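You operate a simulated robot arm through the tools that you are given. There is no shell and no other tool.

You are at the controls of a simulated two-armed robot. One attempt, no reset.

Task
Pick up the orange carton from the shelf under the short counter with one hand, pass it to the other hand and put it on the counter top in front of the dispensers. Set down upright: orange carton.

Only the result counts: the job must be done as asked and must still hold three seconds after the hand-in. Knocking over, shifting, dropping, spilling or breaking anything else fails it.

Robot
Two 7-joint arms with two-finger parallel grippers on one trunk, on a base that moves. Base frame: it is fixed to the floor where the robot stands at the start and does not move with it; the origin is under the middle of the robot, x ahead of it, y to its left, z up; the surface under the hand at the start is at about z = 850. Units: mm, rad, N and s.
The left shoulder is at the start at [60, 144, 914], the right one opposite. With the tool pointing down near the work surface each hand reaches from about 300 to 720 mm from the robot's upright axis, wherever it stands, measured 20 degrees to its own side. Places, roughly: counter top in front of the dispensers (16x14 cm) [500, 280, 840]. Payload 1.57 kg a hand.
Tool frame (each hand has its own): the origin (TCP) lies between the finger pads and is the grasp point; the fingertips stand 30 mm ahead of it; z points along the fingers, y is the line along which they close. Largest opening 110 mm; finger width 24, thickness 12; the body of the gripper, 48 by 112 mm, starts 78 mm behind the TCP.
Orientation is told as [roll, pitch, yaw] about the base's x, y, z axes, in that order, counted from this pose: with the fingers straight down and closing along the base's y, the tool's x points along the base's -x, its y along +y and its z along -z.

Tools
- The arms move only by the tool arm_command. It takes "left_motion", "right_motion" or both (then of equal length, played together; a hand with none holds still); each is text: rows parted by semicolons, each of 6 numbers parted by spaces: the shift along the tool's x, y, z in mm, then the turn, a rotation vector about the tool's x, y, z in rad. In form: x y z rx ry rz; .... A call has 1 to 20 rows; each row shifts and turns the commanded pose from where the row before left it, along the tool's axes as they then stand. "left_claw" and "right_claw" are, for a hand that has rows, the opening, from 0 (shut) to 1 (fully open), set as the call begins (left out, the last holds). A row lasts 0.2 s, in which the tool goes at most 50 mm and 0.15 rad; a call with a longer step from one row to the next is refused whole, and so is a gripper value outside its range. Where a pose cannot be reached the arm comes as near as it can. A force on the tool above 40 N (or 10 N above the force at the start of the call, whichever is more), or a blocked arm, ends the call early, and 0.2 s more pass. The fingers move at their own pace (about 45 mm/s each) and stop on an object; they squeeze with about 26 N. The grip force told is the motor's: it shows also when the fingers shut on nothing. Time passes only in rows, and 0.2 s behind the last, so rows that do not move let the fingers close. The reply holds the time, the measured pose of the TCP, the force on the tool along the base axes, the opening and the grip force, in the units named above and with some noise, with the torque about the TCP (base axes, N m) and any sound that the robot's microphone picked up.
- Cameras (640 x 400 px; columns grow to the right, rows downward): "scene" is now at [42.8, 10.2, 1515.8]; the picture's right is [0.22, -0.97, 0.00], its down [-0.76, -0.17, -0.62] and it looks along [0.61, 0.14, -0.78] (base axes); focal length 250 px, centre (320, 200). "left" rides on the left gripper at [70, -16, -141] in its tool frame; the picture's right is [0.23, 0.97, 0.00], its down [-0.86, 0.20, -0.48] and it looks along [-0.47, 0.11, 0.88] (tool axes); focal length 222 px, centre (320, 200). "right" rides on the right gripper at [70, 16, -141] in its tool frame; the picture's right is [-0.23, 0.97, 0.00], its down [-0.86, -0.20, -0.48] and it looks along [-0.47, -0.11, 0.88] (tool axes); focal length 222 px, centre (320, 200). There is no depth. A picture from a camera that has moved, and an enlarged one, comes with that camera's place and axes in the base frame and with its lens. The place of the scene camera against the robot may be out by one fixed shift of up to 12 mm in any direction.
- camera(camera): a new picture of that camera. No time passes.
- move_column(by): slides the trunk up (or, below 0, down) by that many mm; the arms and the scene camera ride with it, the base frame stays. It gives what a move gives, with no picture.
- drive_base(legs): drives the robot by 1 to 6 legs, each [ahead, left, turn to the left] in mm, mm and rad, along the robot's own axes; the way and the turn of a leg run together, so that a leg with both is an arc; at most 1500 mm and 3.142 rad a leg. The arms and the cameras ride along, it lands a little off, and it stops where it bumps. It gives what a move gives.
- aim_head(pan, tilt): turns the head with the scene camera to pan (to the left, within 1.501 rad either way) and tilt (down, from -0.506 to 1.204), counted from straight ahead of the robot. It gives what a move gives.
- inspect(camera, box): a new picture of the part [left, top, right, bottom] of that camera's present view, enlarged. No time passes.
- close_job(): hands the job in; it is judged then, once.

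Nothing tells you exact positions but the pictures and the camera data. Unless the task says otherwise, let go and move clear before handing in.

The tools are called after "Call:" by a JSON object that holds its "op" and its "data". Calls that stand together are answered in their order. arm_command: Moves the arms, as the interface text tells. Its arguments: {"type":"object","properties":{"left_motion":{"type":"string"},"left_claw":{"type":"number"},"right_motion":{"type":"string"},"right_claw":{"type":"number"}},"required":[]} The other tools are called the same way: move_column (by) moves the trunk up or down; drive_base (legs) drives the base; aim_head (pan, tilt) turns the head that bears the scene camera; camera (camera) takes a picture; inspect (camera, box) takes an enlarged picture of a part of a camera's view; close_job () hands the job in.

At the start:

```text
time_s: 0.0
left_ee_pos: [434.1, 389.3, 1079.5]
left_ee_rot: [0.001, 0.001, -0.002]
left_contact_force: [0.0, 0.1, -0.1]
left_ft_torque: [0.01, 0.0, -0.01]
left_finger_gap: 110.1
left_gripper_force: 0.3
right_ee_pos: [390.2, -7.4, 1050.2]
right_ee_rot: [0.0, 0.0, 0.0]
right_contact_force: [0.1, 0.6, 0.8]
right_ft_torque: [0.04, 0.01, -0.02]
right_finger_gap: 109.8
right_gripper_force: 0.0
trunk travel left (down, up): [-513.0, 77.0]
robot x, y, heading: [2.0, 0.1, 0.002]
head pan, tilt (commanded): [0.225, 0.897]
```

scene: 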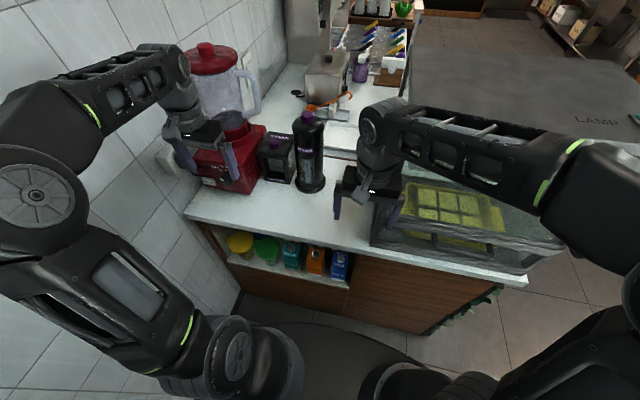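
right: 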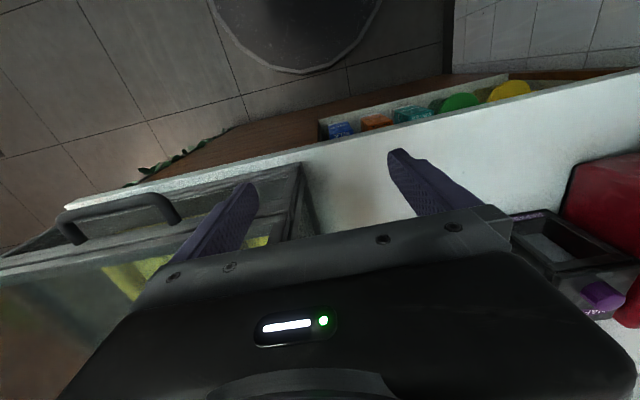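
left: 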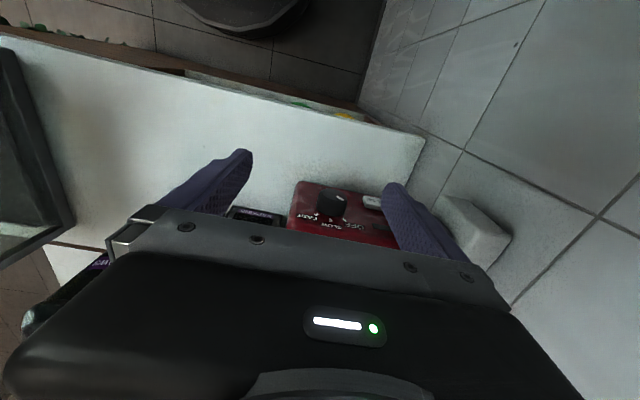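

I see a short counter with a blender, a dark box and a bottle (dispensers) on top, and an open shelf beneath its front edge with yellow, green, teal, orange and blue items. I will look closer at the shelf first.

Call:
{"op": "inspect", "data": {"camera": "scene", "box": [180, 200, 400, 340]}}

Call:
{"op": "inspect", "data": {"camera": "scene", "box": [160, 80, 400, 230]}}

Call:
{"op": "inspect", "data": {"camera": "right", "box": [300, 60, 560, 180]}}

```text
2.86 times, centred on (290, 270) of scene
camera zoom: at [42.8, 10.2, 1515.8], right [0.22, -0.97, 0.0], down [-0.76, -0.17, -0.62], along [0.61, 0.14, -0.78], focal length 715 px, centre (406, 0)
```

zoom: 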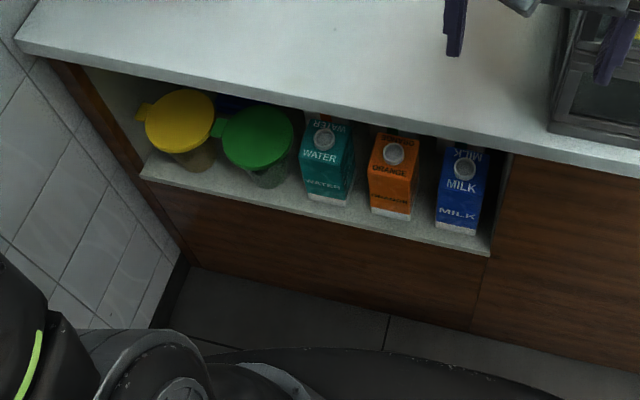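

```text
2.67 times, centred on (280, 155) of scene
camera zoom: at [42.8, 10.2, 1515.8], right [0.22, -0.97, 0.0], down [-0.76, -0.17, -0.62], along [0.61, 0.14, -0.78], focal length 667 px, centre (427, 320)
```

zoom: 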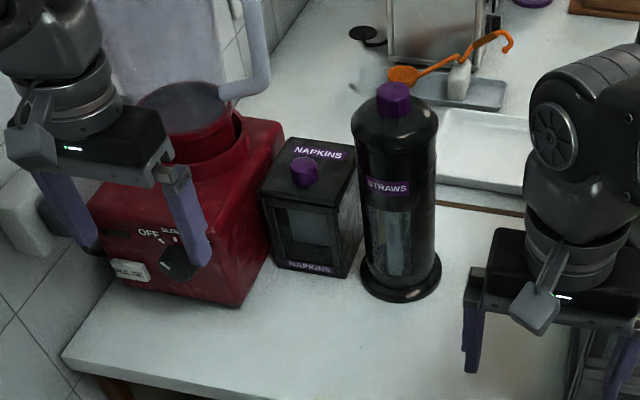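

```text
2.46 times, centred on (430, 120) of right
camera zoom: at [321.3, 8.9, 1192.0], right [0.23, 0.97, 0.0], down [0.86, -0.2, 0.48], along [0.47, -0.11, -0.88], focal length 547 px, centre (49, 397)
```

zoom: 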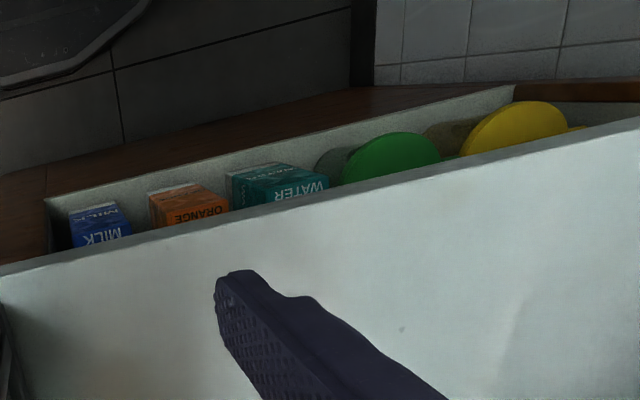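

The counter's front edge runs along y at about x≈410. On the shelf, the orange carton stands between the teal and blue cartons at about y≈120. Before backing off to see into the shelf, I will look around for free space.

Call:
{"op": "aim_head", "data": {"pan": 1.4, "tilt": 0.6}}

Call:
{"op": "camera", "data": {"camera": "scene"}}

Call:
{"op": "aim_head", "data": {"pan": -1.4, "tilt": 0.6}}

Call:
{"op": "camera", "data": {"camera": "scene"}}

Call:
{"op": "aim_head", "data": {"pan": -0.4, "tilt": 0.8}}

Call:
{"op": "camera", "data": {"camera": "scene"}}

```text
time_s: 1.4
left_ee_pos: [433.2, 389.9, 1080.2]
left_ee_rot: [0.001, -0.001, 0.0]
left_contact_force: [0.0, 0.9, 0.0]
left_ft_torque: [0.0, 0.01, -0.01]
left_finger_gap: 110.1
left_gripper_force: 0.1
right_ee_pos: [390.2, -7.2, 1050.0]
right_ee_rot: [0.002, 0.0, 0.001]
right_contact_force: [0.1, 0.7, 0.6]
right_ft_torque: [-0.02, -0.03, 0.02]
right_finger_gap: 110.1
right_gripper_force: 0.1
trunk travel left (down, up): [-513.0, 77.0]
robot x, y, heading: [2.8, -0.6, 0.0]
head pan, tilt (commanded): [1.4, 0.6]
```

```text
taken
camera scene: at [-15.9, 80.4, 1540.3], right [0.99, -0.17, 0.0], down [-0.1, -0.56, -0.82], along [0.14, 0.81, -0.57], focal length 250 px, centre (320, 200)
```

scene: 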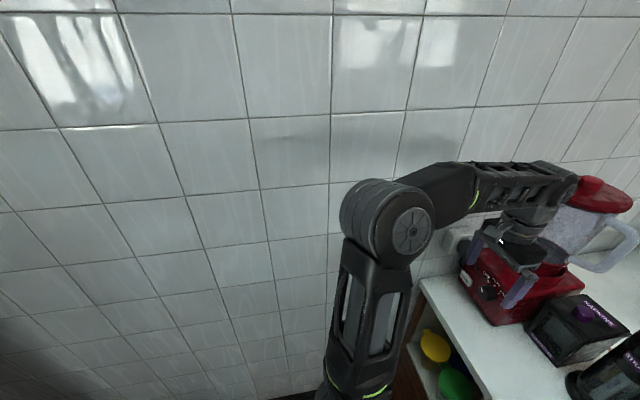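

```text
time_s: 3.9
left_ee_pos: [433.5, 389.6, 1079.2]
left_ee_rot: [-0.001, 0.0, 0.0]
left_contact_force: [-0.8, 0.8, -0.1]
left_ft_torque: [0.01, -0.02, -0.02]
left_finger_gap: 110.1
left_gripper_force: 0.0
right_ee_pos: [389.6, -7.3, 1049.1]
right_ee_rot: [-0.001, 0.0, -0.001]
right_contact_force: [-0.3, 0.5, 0.2]
right_ft_torque: [0.01, -0.01, -0.01]
right_finger_gap: 110.1
right_gripper_force: 0.1
trunk travel left (down, up): [-513.0, 77.0]
robot x, y, heading: [0.5, -1.4, 0.0]
head pan, tilt (commanded): [-1.4, 0.6]
```

```text
taken
camera scene: at [-15.9, -93.8, 1540.3], right [-0.99, -0.17, 0.0], down [-0.1, 0.56, -0.83], along [0.14, -0.81, -0.56], focal length 250 px, centre (320, 200)
```

scene: 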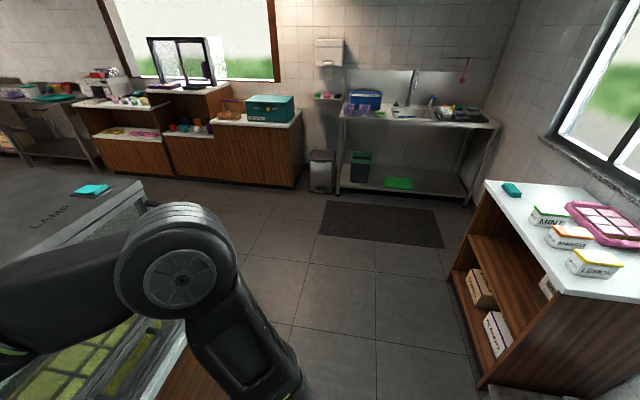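

```text
time_s: 5.1
left_ee_pos: [433.3, 390.1, 1078.2]
left_ee_rot: [0.0, 0.0, -0.001]
left_contact_force: [0.6, 0.7, 0.8]
left_ft_torque: [0.0, -0.01, -0.01]
left_finger_gap: 109.9
left_gripper_force: 0.1
right_ee_pos: [389.4, -7.4, 1049.2]
right_ee_rot: [0.0, 0.0, 0.001]
right_contact_force: [-0.1, -0.3, -0.1]
right_ft_torque: [0.03, -0.04, -0.01]
right_finger_gap: 110.0
right_gripper_force: 0.1
trunk travel left (down, up): [-513.0, 77.0]
robot x, y, heading: [0.4, -0.5, -0.002]
head pan, tilt (commanded): [-0.4, 0.799]
```

```text
taken
camera scene: at [43.3, -38.2, 1523.4], right [-0.39, -0.92, 0.0], down [-0.66, 0.28, -0.7], along [0.64, -0.27, -0.72], focal length 250 px, centre (320, 200)
```

scene: 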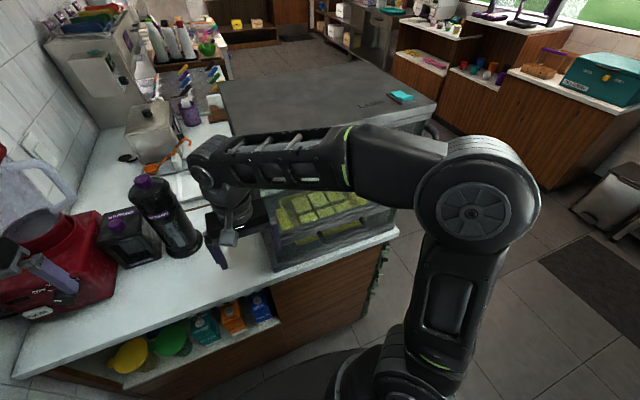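

The wall is to the left at about y≈650 and the display case is on the right of the counter. There seems to be free floor behind me, so I will back off about 350 mm and lower the trunk to look straight into the shelf.

Call:
{"op": "drive_base", "data": {"legs": [[-350, 0, 0]]}}

Call:
{"op": "aim_head", "data": {"pan": 0.2, "tilt": 0.7}}

Call:
{"op": "camera", "data": {"camera": "scene"}}

```text
time_s: 7.4
left_ee_pos: [132.3, 373.8, 1079.2]
left_ee_rot: [0.001, 0.0, -0.023]
left_contact_force: [-0.5, -0.6, 0.2]
left_ft_torque: [0.03, -0.05, 0.01]
left_finger_gap: 110.2
left_gripper_force: 0.0
right_ee_pos: [82.4, -23.1, 1049.0]
right_ee_rot: [-0.002, 0.002, -0.022]
right_contact_force: [-0.1, 0.1, 0.0]
right_ft_torque: [-0.03, 0.0, -0.01]
right_finger_gap: 110.0
right_gripper_force: 0.1
trunk travel left (down, up): [-513.0, 77.0]
robot x, y, heading: [-311.7, -3.4, -0.018]
head pan, tilt (commanded): [-0.4, 0.799]
stopped in leg 1: the robot was blocked; the commanded pose is now the measured one
```

```text
time_s: 8.4
left_ee_pos: [131.6, 374.4, 1077.9]
left_ee_rot: [0.0, 0.002, -0.019]
left_contact_force: [0.2, -0.6, 0.1]
left_ft_torque: [-0.02, 0.04, -0.01]
left_finger_gap: 109.8
left_gripper_force: 0.0
right_ee_pos: [82.2, -23.2, 1049.1]
right_ee_rot: [-0.002, 0.003, -0.022]
right_contact_force: [-1.0, -0.1, 0.7]
right_ft_torque: [0.02, 0.01, 0.02]
right_finger_gap: 110.0
right_gripper_force: 0.0
trunk travel left (down, up): [-513.0, 77.0]
robot x, y, heading: [-310.2, -4.6, -0.022]
head pan, tilt (commanded): [0.201, 0.7]
```

```text
taken
camera scene: at [-255.6, 2.0, 1531.6], right [0.18, -0.98, 0.0], down [-0.63, -0.12, -0.76], along [0.75, 0.14, -0.64], focal length 250 px, centre (320, 200)
```

scene: 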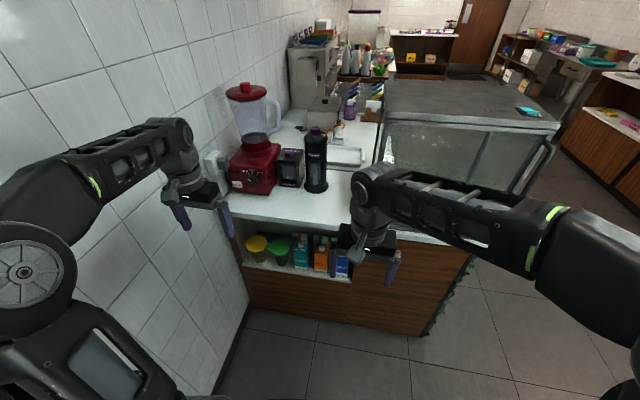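

The base bumped something behind after about 312 mm, so I will come forward a little. Then I will lower the trunk and look squarely into the shelf.

Call:
{"op": "drive_base", "data": {"legs": [[25, 0, 0.02]]}}

Call:
{"op": "inspect", "data": {"camera": "scene", "box": [220, 200, 380, 300]}}

Call:
{"op": "move_column", "data": {"by": -300}}

Call:
{"op": "camera", "data": {"camera": "scene"}}

```text
time_s: 9.2
left_ee_pos: [149.7, 383.8, 1078.3]
left_ee_rot: [-0.001, 0.004, 0.0]
left_contact_force: [-0.1, -0.2, 0.7]
left_ft_torque: [0.01, 0.02, -0.01]
left_finger_gap: 110.0
left_gripper_force: 0.0
right_ee_pos: [108.8, -14.8, 1048.3]
right_ee_rot: [-0.002, 0.004, -0.002]
right_contact_force: [0.8, 0.7, -0.1]
right_ft_torque: [0.02, 0.07, -0.02]
right_finger_gap: 110.0
right_gripper_force: 0.1
trunk travel left (down, up): [-513.0, 77.0]
robot x, y, heading: [-284.8, -7.9, -0.003]
head pan, tilt (commanded): [0.201, 0.7]
```

```text
4.00 times, centred on (300, 250) of scene
camera zoom: at [-229.2, 3.2, 1531.5], right [0.2, -0.98, 0.0], down [-0.63, -0.13, -0.76], along [0.75, 0.15, -0.65], focal length 1000 px, centre (400, 0)
```

zoom: 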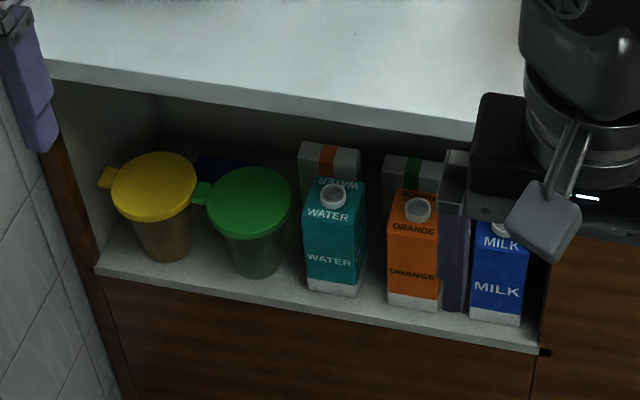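

```text
time_s: 12.2
left_ee_pos: [149.9, 383.5, 778.1]
left_ee_rot: [0.0, 0.0, -0.001]
left_contact_force: [0.0, -0.2, 0.0]
left_ft_torque: [0.0, -0.02, -0.01]
left_finger_gap: 109.7
left_gripper_force: 0.1
right_ee_pos: [108.1, -14.6, 750.0]
right_ee_rot: [-0.002, 0.002, -0.002]
right_contact_force: [-0.6, -0.2, 0.1]
right_ft_torque: [-0.03, 0.03, -0.02]
right_finger_gap: 109.7
right_gripper_force: 0.1
trunk travel left (down, up): [-213.0, 377.0]
robot x, y, heading: [-283.3, -6.9, -0.001]
head pan, tilt (commanded): [0.201, 0.7]
```

```text
taken
camera scene: at [-231.5, 2.9, 1231.7], right [0.2, -0.98, 0.0], down [-0.63, -0.13, -0.76], along [0.75, 0.15, -0.64], focal length 250 px, centre (320, 200)
```

scene: 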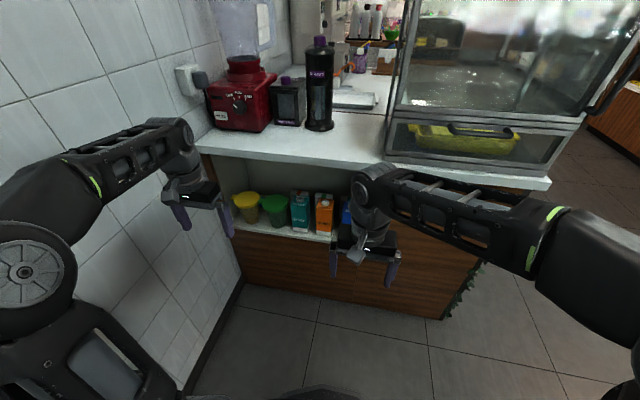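

The carton fronts stand near the shelf's front edge with other items behind them. I will zoom in from this lower viewpoint to triangulate.

Call:
{"op": "inspect", "data": {"camera": "scene", "box": [220, 170, 380, 270]}}

Call:
{"op": "arm_command", "data": {"right_motion": "0 -40 0 0 0 0; 0 -40 0 0 0 0; 0 -40 0 0 0 0; 0 -40 0 0 0 0"}}

Call:
{"op": "move_column", "data": {"by": -150}}

Call:
{"op": "aim_head", "data": {"pan": 0.2, "tilt": 0.45}}

Call:
{"op": "camera", "data": {"camera": "scene"}}

```text
4.00 times, centred on (300, 220) of scene
camera zoom: at [-231.5, 2.9, 1231.7], right [0.2, -0.98, 0.0], down [-0.63, -0.13, -0.76], along [0.75, 0.15, -0.64], focal length 1000 px, centre (400, 120)
```

zoom: 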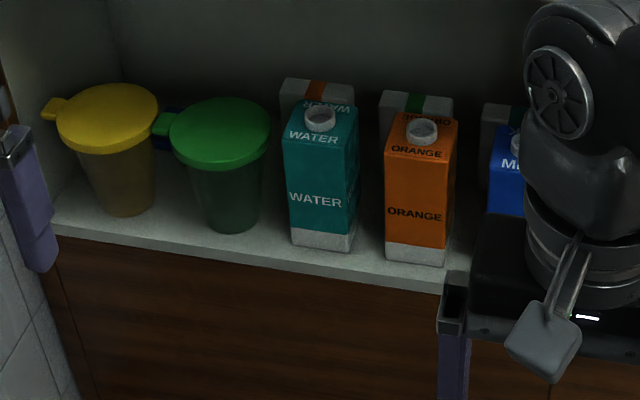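

```text
time_s: 13.2
left_ee_pos: [148.7, 383.6, 777.9]
left_ee_rot: [0.001, 0.0, -0.001]
left_contact_force: [-0.5, -0.4, 0.6]
left_ft_torque: [-0.02, 0.0, 0.0]
left_finger_gap: 110.1
left_gripper_force: 0.0
right_ee_pos: [107.6, -175.1, 750.0]
right_ee_rot: [-0.001, 0.001, -0.001]
right_contact_force: [-0.7, 0.4, -0.4]
right_ft_torque: [-0.03, -0.03, 0.02]
right_finger_gap: 110.3
right_gripper_force: 0.0
trunk travel left (down, up): [-213.0, 377.0]
robot x, y, heading: [-285.8, -8.0, -0.003]
head pan, tilt (commanded): [0.201, 0.7]
```

```text
time_s: 15.0
left_ee_pos: [148.7, 382.1, 628.0]
left_ee_rot: [-0.001, 0.002, -0.001]
left_contact_force: [0.6, 0.1, -0.7]
left_ft_torque: [0.0, -0.02, 0.02]
left_finger_gap: 110.0
left_gripper_force: 0.0
right_ee_pos: [107.1, -174.8, 599.7]
right_ee_rot: [-0.002, 0.002, -0.001]
right_contact_force: [-0.4, 0.2, 0.9]
right_ft_torque: [0.01, 0.0, 0.06]
right_finger_gap: 110.0
right_gripper_force: 0.1
trunk travel left (down, up): [-63.0, 527.0]
robot x, y, heading: [-283.1, -5.2, 0.002]
head pan, tilt (commanded): [0.201, 0.7]
```

```text
time_s: 15.8
left_ee_pos: [149.2, 383.5, 627.6]
left_ee_rot: [0.0, 0.001, -0.002]
left_contact_force: [0.4, 0.2, -0.8]
left_ft_torque: [0.04, 0.01, -0.02]
left_finger_gap: 109.8
left_gripper_force: 0.1
right_ee_pos: [107.6, -176.2, 598.8]
right_ee_rot: [-0.002, 0.002, 0.0]
right_contact_force: [0.0, -0.1, 0.4]
right_ft_torque: [0.04, 0.01, 0.0]
right_finger_gap: 110.1
right_gripper_force: 0.1
trunk travel left (down, up): [-63.0, 527.0]
robot x, y, heading: [-284.4, -4.6, 0.004]
head pan, tilt (commanded): [0.201, 0.45]
```

```text
taken
camera scene: at [-224.6, 4.3, 1103.8], right [0.2, -0.98, 0.0], down [-0.43, -0.09, -0.9], along [0.88, 0.18, -0.44], focal length 250 px, centre (320, 200)
```

scene: 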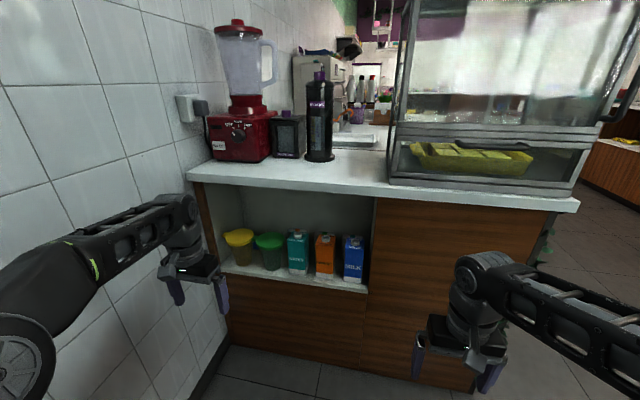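

Call:
{"op": "inspect", "data": {"camera": "scene", "box": [250, 210, 378, 290]}}

Call:
{"op": "inspect", "data": {"camera": "scene", "box": [180, 150, 400, 290]}}

Call:
{"op": "inspect", "data": {"camera": "scene", "box": [200, 60, 400, 185]}}

```text
5.00 times, centred on (314, 250) of scene
camera zoom: at [-224.6, 4.3, 1103.8], right [0.2, -0.98, 0.0], down [-0.43, -0.09, -0.9], along [0.88, 0.18, -0.44], focal length 1251 px, centre (350, -50)
```

zoom: 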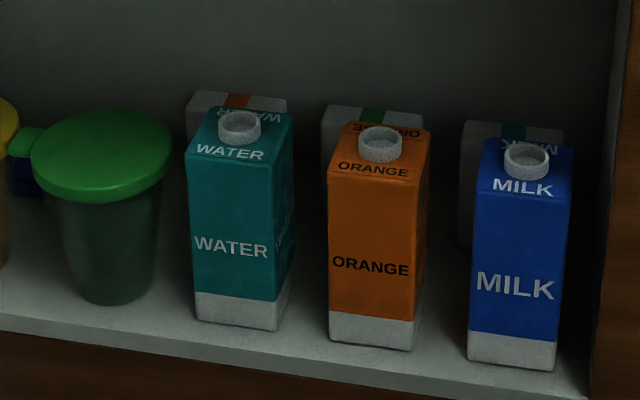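

```text
2.86 times, centred on (290, 220) of scene
camera zoom: at [-224.6, 4.3, 1103.8], right [0.2, -0.98, 0.0], down [-0.43, -0.09, -0.9], along [0.88, 0.18, -0.44], focal length 715 px, centre (406, 143)
```

zoom: 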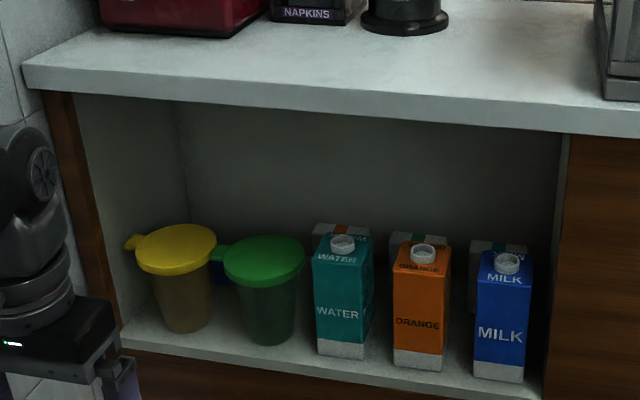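

```text
3.20 times, centred on (300, 122) of scene
camera zoom: at [-224.6, 4.3, 1103.8], right [0.2, -0.98, 0.0], down [-0.43, -0.09, -0.9], along [0.88, 0.18, -0.44], focal length 800 px, centre (384, 448)
```

zoom: 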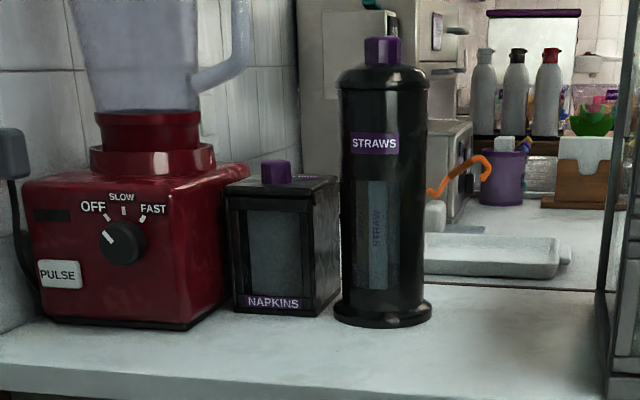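

I put the orange carton's front face at x≈461, y≈102–161, standing on a shelf at z≈446 and about 140 mm tall, with gaps of about 41 mm to its neighbours. Now I will check the scene camera's offset against the known right fingertips and look closer at the carton top.

Call:
{"op": "inspect", "data": {"camera": "scene", "box": [390, 310, 518, 390]}}

Call:
{"op": "inspect", "data": {"camera": "scene", "box": [290, 220, 370, 290]}}

Call:
{"op": "inspect", "data": {"camera": "scene", "box": [150, 230, 250, 320]}}

```text
5.00 times, centred on (454, 350) of scene
camera zoom: at [-224.6, 4.3, 1103.8], right [0.2, -0.98, 0.0], down [-0.43, -0.09, -0.9], along [0.88, 0.18, -0.44], focal length 1251 px, centre (-350, -550)
```

zoom: 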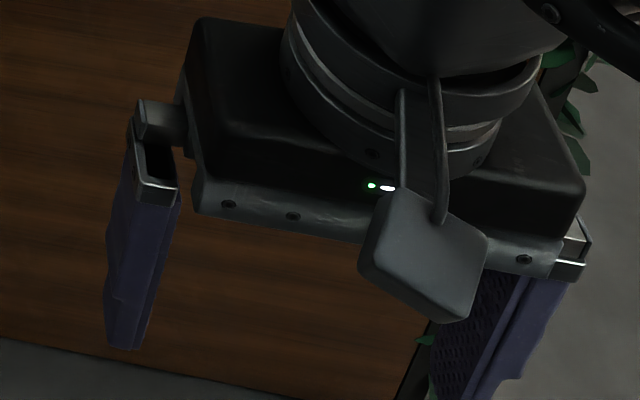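

```text
5.71 times, centred on (330, 255) of scene
camera zoom: at [-224.6, 4.3, 1103.8], right [0.2, -0.98, 0.0], down [-0.43, -0.09, -0.9], along [0.88, 0.18, -0.44], focal length 1429 px, centre (263, -114)
```

zoom: 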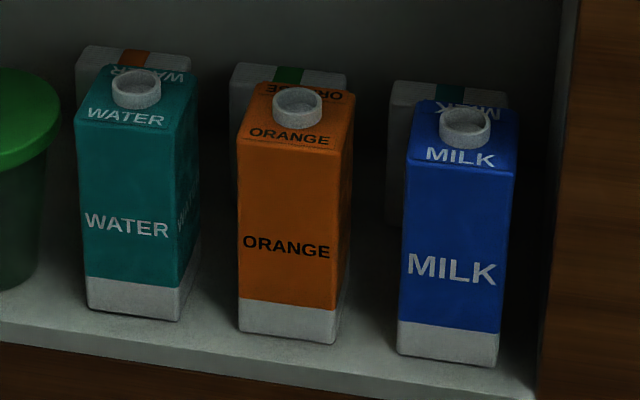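

```text
4.44 times, centred on (200, 275) of scene
camera zoom: at [-224.6, 4.3, 1103.8], right [0.2, -0.98, 0.0], down [-0.43, -0.09, -0.9], along [0.88, 0.18, -0.44], focal length 1112 px, centre (853, -133)
```

zoom: 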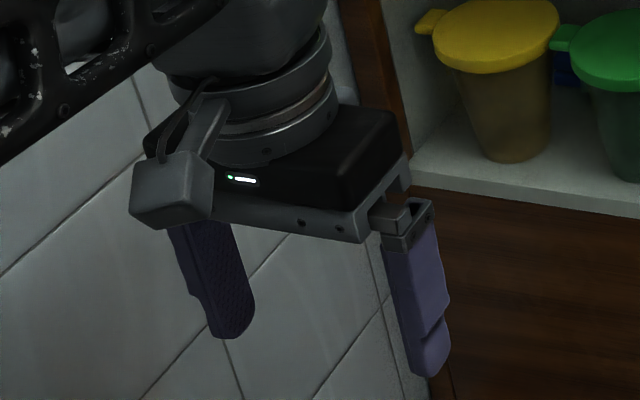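

The scene camera reads about 4–5 mm off sideways, so the carton's centre is nearer y≈136. I will now tuck the left hand back and turn the right hand to point straight ahead, camera side down, in free space.

Call:
{"op": "arm_command", "data": {"right_motion": "-12 0 0 0 -0.1428 0; -11.9 0 1.7 0 -0.1428 0; -11.5 0 3.4 0 -0.1428 0; -10.9 0 5 0 -0.1428 0; -10.1 0 6.5 0 -0.1428 0; -9.1 0 7.9 0 -0.1428 0; -7.9 0 9.1 0 -0.1428 0; -6.5 0 10.1 0 -0.1428 0; -5 0 10.9 0 -0.1428 0; -3.4 0 11.5 0 -0.1428 0; -1.7 0 11.9 0 -0.1428 0", "left_motion": "8 0 0 0 0 0; 8 0 0 0 0 0; 8 0 0 0 0 0; 8 0 0 0 0 0; 8 0 0 0 0 0; 8 0 0 0 0 0; 8 0 0 0 0 0; 8 0 0 0 0 0; 8 0 0 0 0 0; 8 0 0 0 0 0; 0 0 0 0 0 0"}}

Call:
{"op": "camera", "data": {"camera": "scene"}}

Call:
{"op": "camera", "data": {"camera": "right"}}

```text
time_s: 18.2
left_ee_pos: [68.0, 382.8, 627.7]
left_ee_rot: [0.001, 0.002, -0.002]
left_contact_force: [1.6, 0.2, -0.7]
left_ft_torque: [0.02, -0.01, -0.02]
left_finger_gap: 110.1
left_gripper_force: 0.0
right_ee_pos: [268.8, -156.1, 622.3]
right_ee_rot: [-0.088, -1.495, 0.084]
right_contact_force: [-0.9, -0.2, 0.7]
right_ft_torque: [0.02, -0.03, -0.02]
right_finger_gap: 110.0
right_gripper_force: 0.1
right hand out of reach, approached as far as the arm can: row 7, 8, 9, 11
trunk travel left (down, up): [-63.0, 527.0]
robot x, y, heading: [-284.4, -9.0, 0.0]
head pan, tilt (commanded): [0.201, 0.45]
```

```text
taken
camera scene: at [-224.9, 4.5, 1103.9], right [0.2, -0.98, 0.0], down [-0.43, -0.09, -0.9], along [0.88, 0.18, -0.43], focal length 250 px, centre (320, 200)
```

scene: 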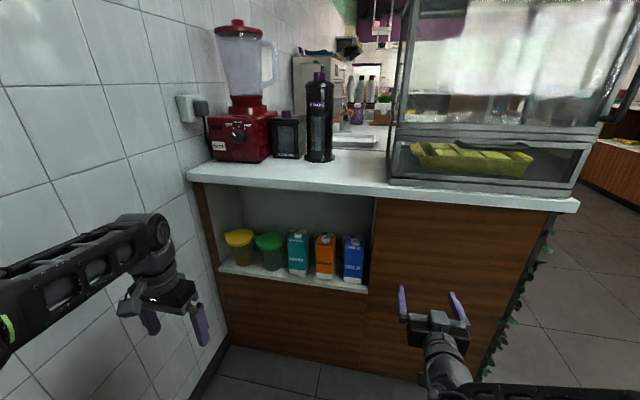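

```text
taken
camera right: at [123.8, -141.2, 562.9], right [0.02, 0.98, 0.22], down [-0.41, -0.19, 0.89], along [0.91, -0.11, 0.4], focal length 222 px, centre (320, 200)
```

right: 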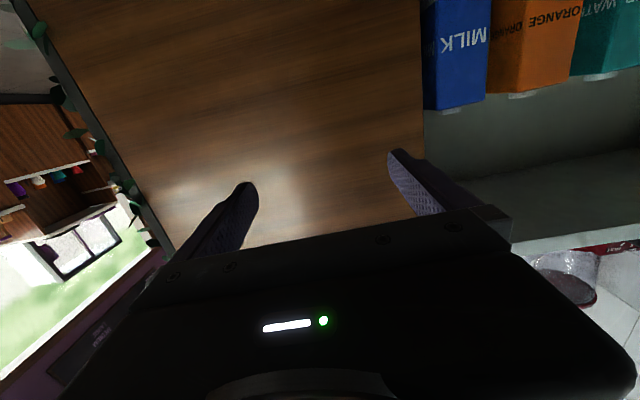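

The right hand now points ahead but not fully at the commanded pose, because the arm is too folded there. I will move it further out and toward the carton's y to see if it settles.

Call:
{"op": "arm_command", "data": {"right_motion": "0 20 20 0 0 0; 0 20 20 0 0 0; 0 20 20 0 0 0; 0 20 20 0 0 0; 0 20 10 0 0 0; 0 0 0 0 0 0"}}

Call:
{"op": "camera", "data": {"camera": "scene"}}

```text
time_s: 19.6
left_ee_pos: [68.9, 382.8, 627.5]
left_ee_rot: [-0.001, 0.002, 0.0]
left_contact_force: [-0.2, 0.2, -0.3]
left_ft_torque: [-0.03, 0.01, 0.0]
left_finger_gap: 110.1
left_gripper_force: 0.0
right_ee_pos: [358.5, -58.4, 613.0]
right_ee_rot: [-0.099, -1.492, 0.094]
right_contact_force: [-0.2, -0.1, 0.4]
right_ft_torque: [-0.01, -0.01, -0.01]
right_finger_gap: 110.0
right_gripper_force: 0.0
trunk travel left (down, up): [-63.0, 527.0]
robot x, y, heading: [-286.1, -7.2, -0.003]
head pan, tilt (commanded): [0.201, 0.45]
```

```text
taken
camera scene: at [-224.6, 4.4, 1103.8], right [0.2, -0.98, 0.0], down [-0.43, -0.09, -0.9], along [0.88, 0.18, -0.44], focal length 250 px, centre (320, 200)
```

scene: 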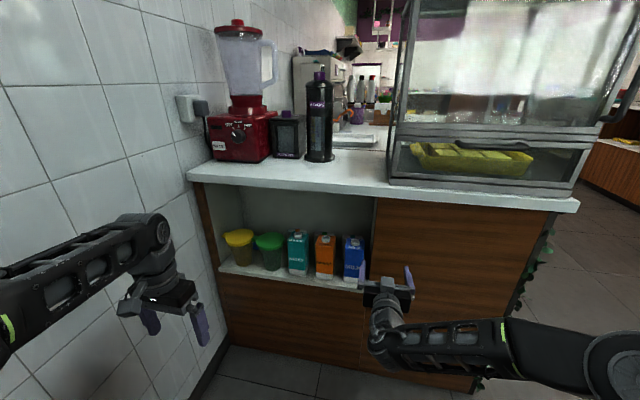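

The hand is now within reach and points ahead, tilted down by about 0.08 rad. I will level it and bring it in front of the orange carton at y≈136, z≈490, staying clear of the shelf.

Call:
{"op": "arm_command", "data": {"right_motion": "0 0 0 0 -0.078 0; 24 38.8 -6 0 0 0; 24 38.8 -6 0 0 0; 24 38.8 -6 0 0 0; 24 38.8 -6 0 0 0; 24 38.8 -6 0 0 0; 0 0 0 0 0 0"}}

Call:
{"op": "camera", "data": {"camera": "scene"}}

Call:
{"op": "camera", "data": {"camera": "right"}}

```text
time_s: 21.2
left_ee_pos: [70.1, 383.9, 627.7]
left_ee_rot: [0.001, 0.002, -0.001]
left_contact_force: [-0.8, -0.1, -0.7]
left_ft_torque: [0.02, 0.0, 0.01]
left_finger_gap: 110.4
left_gripper_force: 0.1
right_ee_pos: [329.5, 134.5, 492.0]
right_ee_rot: [-1.509, -1.565, 1.503]
right_contact_force: [0.3, 0.4, 0.0]
right_ft_torque: [-0.02, -0.01, 0.01]
right_finger_gap: 109.8
right_gripper_force: 0.0
trunk travel left (down, up): [-63.0, 527.0]
robot x, y, heading: [-286.6, -5.5, 0.001]
head pan, tilt (commanded): [0.201, 0.45]
```

```text
taken
camera scene: at [-224.6, 4.4, 1103.8], right [0.2, -0.98, 0.0], down [-0.43, -0.09, -0.9], along [0.88, 0.18, -0.44], focal length 250 px, centre (320, 200)
```

scene: 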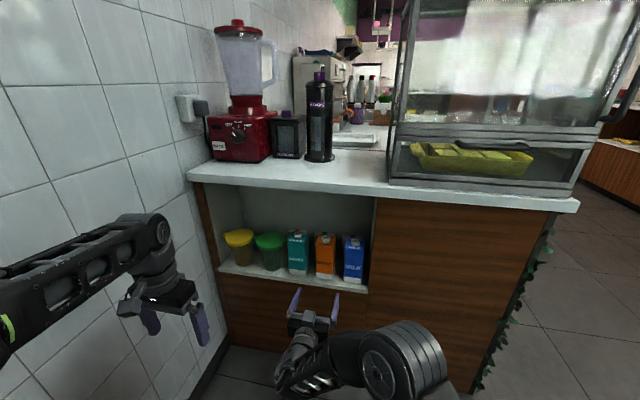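

```text
taken
camera right: at [189.1, 150.1, 423.4], right [0.0, 0.98, 0.22], down [-0.48, -0.19, 0.86], along [0.88, -0.11, 0.47], focal length 222 px, centre (320, 200)
```

right: 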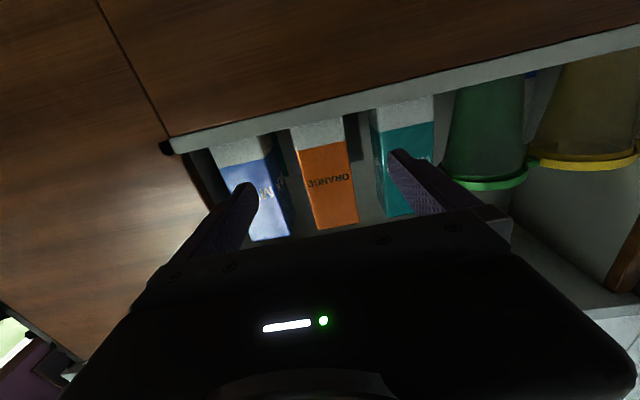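

The right hand is level in front of the carton. I will zoom with the wrist camera to check the alignment.

Call:
{"op": "inspect", "data": {"camera": "right", "box": [200, 80, 460, 250]}}

Call:
{"op": "inspect", "data": {"camera": "scene", "box": [260, 220, 388, 340]}}

```text
2.35 times, centred on (330, 165) of right
camera zoom: at [189.1, 150.1, 423.4], right [0.0, 0.98, 0.22], down [-0.48, -0.19, 0.86], along [0.88, -0.11, 0.47], focal length 523 px, centre (296, 282)
```

zoom: 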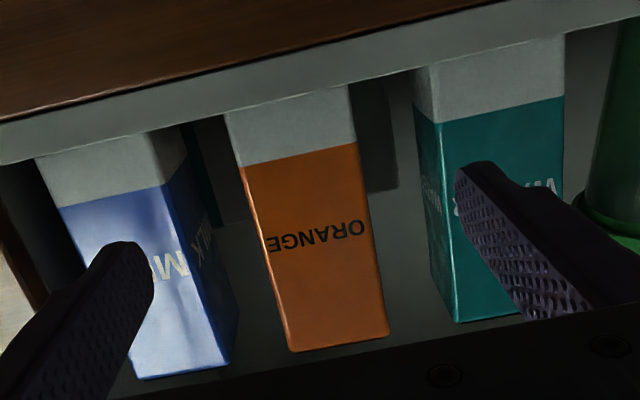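

```text
3.33 times, centred on (324, 280) of scene
camera zoom: at [-224.6, 4.4, 1103.8], right [0.2, -0.98, 0.0], down [-0.43, -0.09, -0.9], along [0.88, 0.18, -0.44], focal length 834 px, centre (307, -67)
```

zoom: 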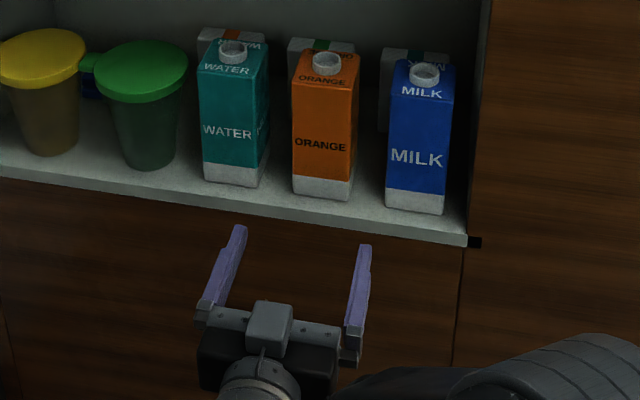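

Both cameras agree sideways but differ by about 15–20 mm on shelf height, so I will keep some height margin and check again up close. I will retract the right hand slightly, raise it, narrow its opening a little, then drive the base forward.

Call:
{"op": "arm_command", "data": {"right_motion": "-3 0 -20 0 0 0; -5 0 -20 0 0 0; -5 0 -20 0 0 0; 0 0 0 0 0 0", "right_claw": 0.86}}

Call:
{"op": "drive_base", "data": {"legs": [[115, 0, 0]]}}

Call:
{"op": "camera", "data": {"camera": "scene"}}

Call:
{"op": "camera", "data": {"camera": "right"}}

```text
time_s: 22.2
left_ee_pos: [69.8, 383.2, 627.9]
left_ee_rot: [0.001, 0.001, 0.0]
left_contact_force: [0.1, -0.2, 0.6]
left_ft_torque: [0.02, 0.01, 0.0]
left_finger_gap: 109.7
left_gripper_force: 0.1
right_ee_pos: [270.9, 134.9, 504.6]
right_ee_rot: [-1.47, -1.563, 1.465]
right_contact_force: [-0.6, -0.4, 0.7]
right_ft_torque: [-0.01, -0.01, -0.02]
right_finger_gap: 94.4
right_gripper_force: 0.0
trunk travel left (down, up): [-63.0, 527.0]
robot x, y, heading: [-283.4, -6.8, -0.001]
head pan, tilt (commanded): [0.201, 0.45]
```

```text
time_s: 23.4
left_ee_pos: [182.9, 384.1, 627.7]
left_ee_rot: [0.0, 0.002, 0.0]
left_contact_force: [-0.9, -0.4, 0.6]
left_ft_torque: [-0.01, -0.03, 0.01]
left_finger_gap: 110.1
left_gripper_force: 0.0
right_ee_pos: [383.6, 135.2, 503.0]
right_ee_rot: [-1.46, -1.562, 1.456]
right_contact_force: [0.3, -0.1, -0.7]
right_ft_torque: [0.01, 0.05, 0.0]
right_finger_gap: 94.5
right_gripper_force: 0.1
trunk travel left (down, up): [-63.0, 527.0]
robot x, y, heading: [-168.2, -10.5, -0.0]
head pan, tilt (commanded): [0.201, 0.45]
```

```text
taken
camera scene: at [-110.4, 4.7, 1103.8], right [0.2, -0.98, 0.0], down [-0.43, -0.09, -0.9], along [0.88, 0.18, -0.44], focal length 250 px, centre (320, 200)
```

scene: 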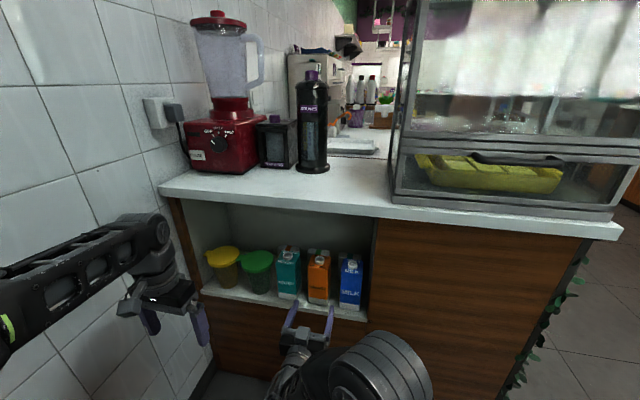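

```text
taken
camera right: at [243.3, 151.7, 435.3], right [0.0, 0.98, 0.22], down [-0.48, -0.19, 0.86], along [0.88, -0.11, 0.47], focal length 222 px, centre (320, 200)
```

right: 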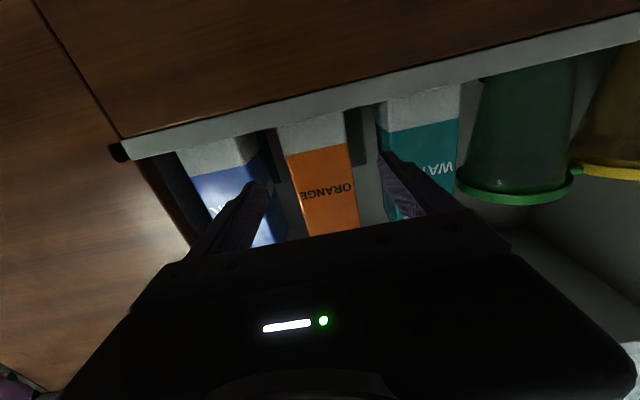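

Call:
{"op": "inspect", "data": {"camera": "right", "box": [220, 70, 420, 195]}}

Call:
{"op": "inspect", "data": {"camera": "scene", "box": [260, 235, 372, 305]}}

Call:
{"op": "inspect", "data": {"camera": "scene", "box": [260, 290, 372, 360]}}

```text
3.20 times, centred on (320, 132) of right
camera zoom: at [243.3, 151.7, 435.3], right [0.0, 0.98, 0.22], down [-0.48, -0.19, 0.86], along [0.88, -0.11, 0.47], focal length 711 px, centre (320, 416)
```

zoom: 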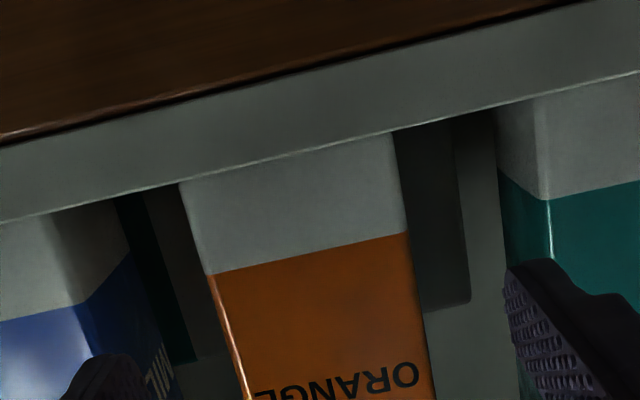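

```text
5.71 times, centred on (316, 270) of scene
camera zoom: at [-110.4, 4.7, 1103.8], right [0.2, -0.98, 0.0], down [-0.43, -0.09, -0.9], along [0.88, 0.18, -0.44], focal length 1429 px, centre (343, -200)
```

zoom: 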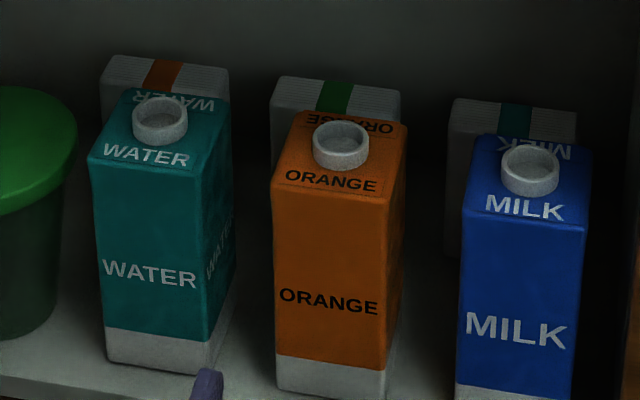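

```text
5.71 times, centred on (316, 325) of scene
camera zoom: at [-110.4, 4.7, 1103.8], right [0.2, -0.98, 0.0], down [-0.43, -0.09, -0.9], along [0.88, 0.18, -0.44], focal length 1429 px, centre (343, -514)
```

zoom: 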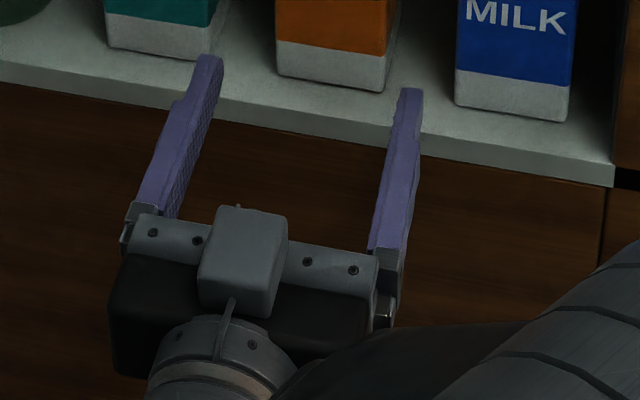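

From both cameras together, the carton's front is at x≈441, its centre at y≈134, its base at z≈463 and its top at about 604. The hand at y≈135, z≈503 is centred, so I will slide straight forward about 80 mm, with open fingers passing on both sides.

Call:
{"op": "arm_command", "data": {"right_motion": "0 0 16 0 0 0; 0 0 16 0 0 0; 0 0 16 0 0 0; 0 0 16 0 0 0; 0 0 16 0 0 0; 0 0 0 0 0 0"}}

Call:
{"op": "camera", "data": {"camera": "right"}}

Call:
{"op": "inspect", "data": {"camera": "scene", "box": [260, 240, 388, 320]}}

```text
time_s: 24.8
left_ee_pos: [183.3, 384.3, 627.4]
left_ee_rot: [0.0, 0.001, 0.0]
left_contact_force: [-0.1, -0.1, 0.3]
left_ft_torque: [0.0, -0.02, -0.03]
left_finger_gap: 109.8
left_gripper_force: 0.1
right_ee_pos: [465.1, 134.9, 503.5]
right_ee_rot: [-1.465, -1.562, 1.464]
right_contact_force: [-0.4, -0.1, 0.1]
right_ft_torque: [0.01, 0.04, -0.03]
right_finger_gap: 94.5
right_gripper_force: 0.0
trunk travel left (down, up): [-63.0, 527.0]
robot x, y, heading: [-171.6, -6.4, 0.005]
head pan, tilt (commanded): [0.201, 0.45]
```

```text
taken
camera right: at [323.7, 150.8, 434.6], right [0.0, 0.98, 0.22], down [-0.48, -0.19, 0.86], along [0.88, -0.11, 0.47], focal length 222 px, centre (320, 200)
```

right: 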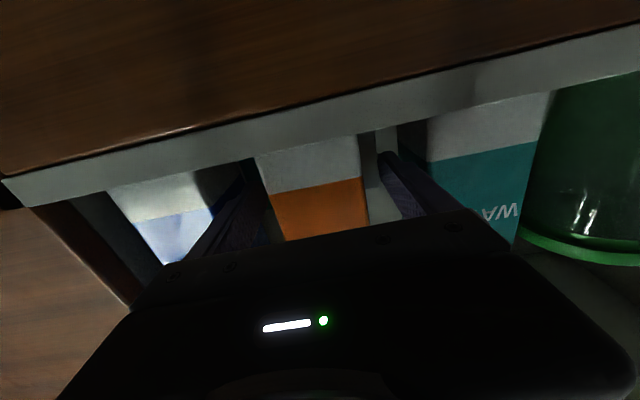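

```text
5.00 times, centred on (324, 280) of scene
camera zoom: at [-110.3, 4.7, 1103.8], right [0.2, -0.98, 0.0], down [-0.43, -0.09, -0.9], along [0.88, 0.18, -0.44], focal length 1251 px, centre (300, -200)
```

zoom: 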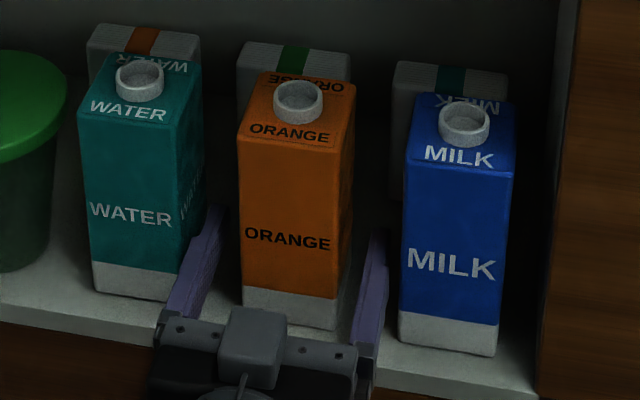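

The fingers stand on both sides of the orange carton without contact. I will close the right gripper now.

Call:
{"op": "arm_command", "data": {"right_motion": "0 0 0 0 0 0; 0 0 0 0 0 0; 0 0 0 0 0 0; 0 0 0 0 0 0; 0 0 0 0 0 0; 0 0 0 0 0 0", "right_claw": 0.0}}

Call:
{"op": "inspect", "data": {"camera": "scene", "box": [260, 240, 388, 320]}}

```text
time_s: 26.2
left_ee_pos: [183.7, 383.0, 627.2]
left_ee_rot: [0.0, 0.001, 0.0]
left_contact_force: [0.0, -0.1, 0.2]
left_ft_torque: [-0.03, -0.01, 0.01]
left_finger_gap: 109.9
left_gripper_force: 0.0
right_ee_pos: [463.9, 134.5, 502.8]
right_ee_rot: [-1.468, -1.563, 1.466]
right_contact_force: [0.9, -0.2, 0.6]
right_ft_torque: [0.07, -0.06, -0.09]
right_finger_gap: 64.0
right_gripper_force: 26.2
trunk travel left (down, up): [-63.0, 527.0]
robot x, y, heading: [-171.3, -5.8, 0.001]
head pan, tilt (commanded): [0.201, 0.45]
```

```text
5.00 times, centred on (324, 280) of scene
camera zoom: at [-110.3, 4.6, 1103.8], right [0.2, -0.98, 0.0], down [-0.43, -0.09, -0.9], along [0.88, 0.18, -0.44], focal length 1251 px, centre (300, -200)
```

zoom: 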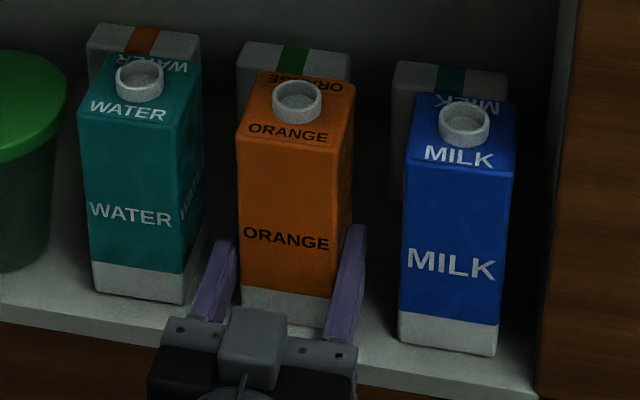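

The gripper holds the carton at 64 mm width with 26 N. I will lift it about 12 mm and check the load.

Call:
{"op": "arm_command", "data": {"right_motion": "-4 0 0 0 0 0; -4 0 0 0 0 0; -4 0 0 0 0 0; 0 0 0 0 0 0"}}

Call:
{"op": "inspect", "data": {"camera": "scene", "box": [260, 240, 388, 320]}}

Call:
{"op": "camera", "data": {"camera": "right"}}

```text
time_s: 27.2
left_ee_pos: [183.1, 384.0, 626.7]
left_ee_rot: [-0.001, 0.004, -0.002]
left_contact_force: [1.1, 0.1, -0.2]
left_ft_torque: [0.01, 0.01, 0.01]
left_finger_gap: 109.9
left_gripper_force: 0.1
right_ee_pos: [464.2, 135.4, 515.0]
right_ee_rot: [-1.386, -1.562, 1.382]
right_contact_force: [-0.9, -0.7, -3.5]
right_ft_torque: [0.0, 0.03, 0.02]
right_finger_gap: 64.0
right_gripper_force: 25.9
trunk travel left (down, up): [-63.0, 527.0]
robot x, y, heading: [-164.9, -8.9, 0.004]
head pan, tilt (commanded): [0.201, 0.45]
```

```text
5.00 times, centred on (324, 280) of scene
camera zoom: at [-110.1, 4.8, 1103.8], right [0.2, -0.98, 0.0], down [-0.43, -0.09, -0.9], along [0.88, 0.18, -0.44], focal length 1251 px, centre (300, -200)
```

zoom: 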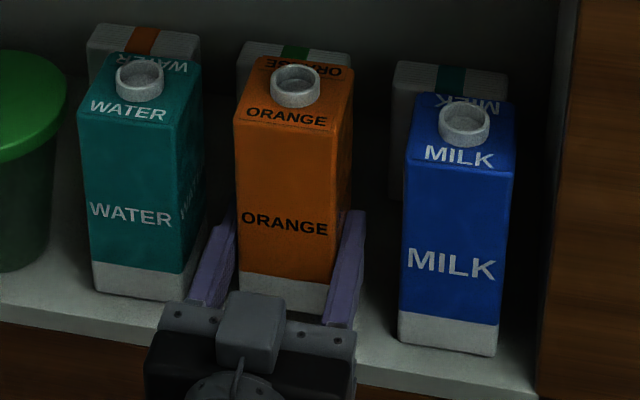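

```text
taken
camera right: at [323.3, 151.5, 446.7], right [0.0, 0.98, 0.22], down [-0.48, -0.19, 0.86], along [0.88, -0.11, 0.47], focal length 222 px, centre (320, 200)
```

right: 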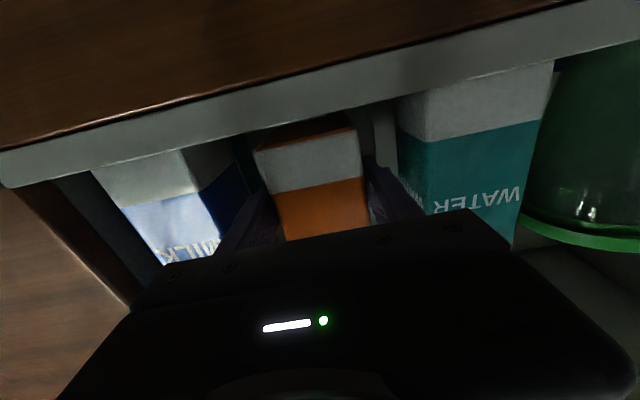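

The carton is lifted freely, weighs about 0.35 kg, and its base sits about 42 mm below the right TCP. I will pull it straight out with the arm, then back the base away from the counter.

Call:
{"op": "arm_command", "data": {"right_motion": "0 0 -15 0 0 0; 0 0 -15 0 0 0; 0 0 -15 0 0 0; 0 0 -15 0 0 0; 0 0 -15 0 0 0; 0 0 0 0 0 0"}}

Call:
{"op": "inspect", "data": {"camera": "scene", "box": [240, 230, 400, 330]}}

Call:
{"op": "drive_base", "data": {"legs": [[-110, 0, 0]]}}

Call:
{"op": "camera", "data": {"camera": "scene"}}

```text
time_s: 28.6
left_ee_pos: [183.3, 384.0, 627.9]
left_ee_rot: [0.0, 0.0, 0.0]
left_contact_force: [-0.2, 0.3, 0.2]
left_ft_torque: [0.01, -0.01, 0.0]
left_finger_gap: 110.1
left_gripper_force: 0.2
right_ee_pos: [388.4, 136.2, 517.1]
right_ee_rot: [-1.394, -1.563, 1.392]
right_contact_force: [-0.2, -0.5, -3.5]
right_ft_torque: [-0.01, 0.06, 0.02]
right_finger_gap: 63.9
right_gripper_force: 25.8
trunk travel left (down, up): [-63.0, 527.0]
robot x, y, heading: [-169.8, -7.7, 0.001]
head pan, tilt (commanded): [0.201, 0.45]
```

```text
4.00 times, centred on (320, 280) of scene
camera zoom: at [-110.1, 4.8, 1103.8], right [0.2, -0.98, 0.0], down [-0.43, -0.09, -0.9], along [0.88, 0.18, -0.44], focal length 1000 px, centre (320, -120)
```

zoom: 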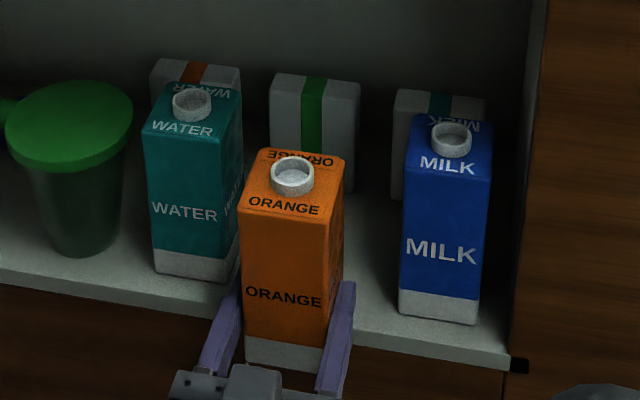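

```text
time_s: 29.8
left_ee_pos: [72.3, 383.4, 627.3]
left_ee_rot: [0.001, 0.001, 0.0]
left_contact_force: [-0.5, 0.3, 0.0]
left_ft_torque: [0.0, 0.03, -0.01]
left_finger_gap: 110.0
left_gripper_force: 0.1
right_ee_pos: [277.3, 136.3, 516.1]
right_ee_rot: [-1.387, -1.563, 1.383]
right_contact_force: [0.1, 0.0, -4.1]
right_ft_torque: [-0.02, 0.04, 0.0]
right_finger_gap: 63.8
right_gripper_force: 25.8
trunk travel left (down, up): [-63.0, 527.0]
robot x, y, heading: [-282.2, -7.8, 0.003]
head pan, tilt (commanded): [0.201, 0.45]
```

```text
taken
camera scene: at [-220.3, 4.5, 1103.8], right [0.2, -0.98, 0.0], down [-0.43, -0.09, -0.9], along [0.88, 0.18, -0.44], focal length 250 px, centre (320, 200)
```

scene: 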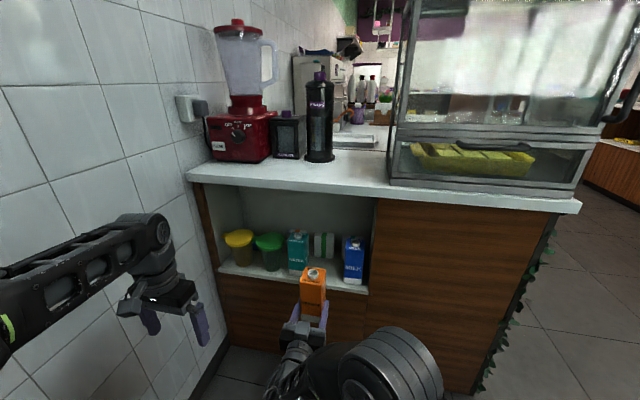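

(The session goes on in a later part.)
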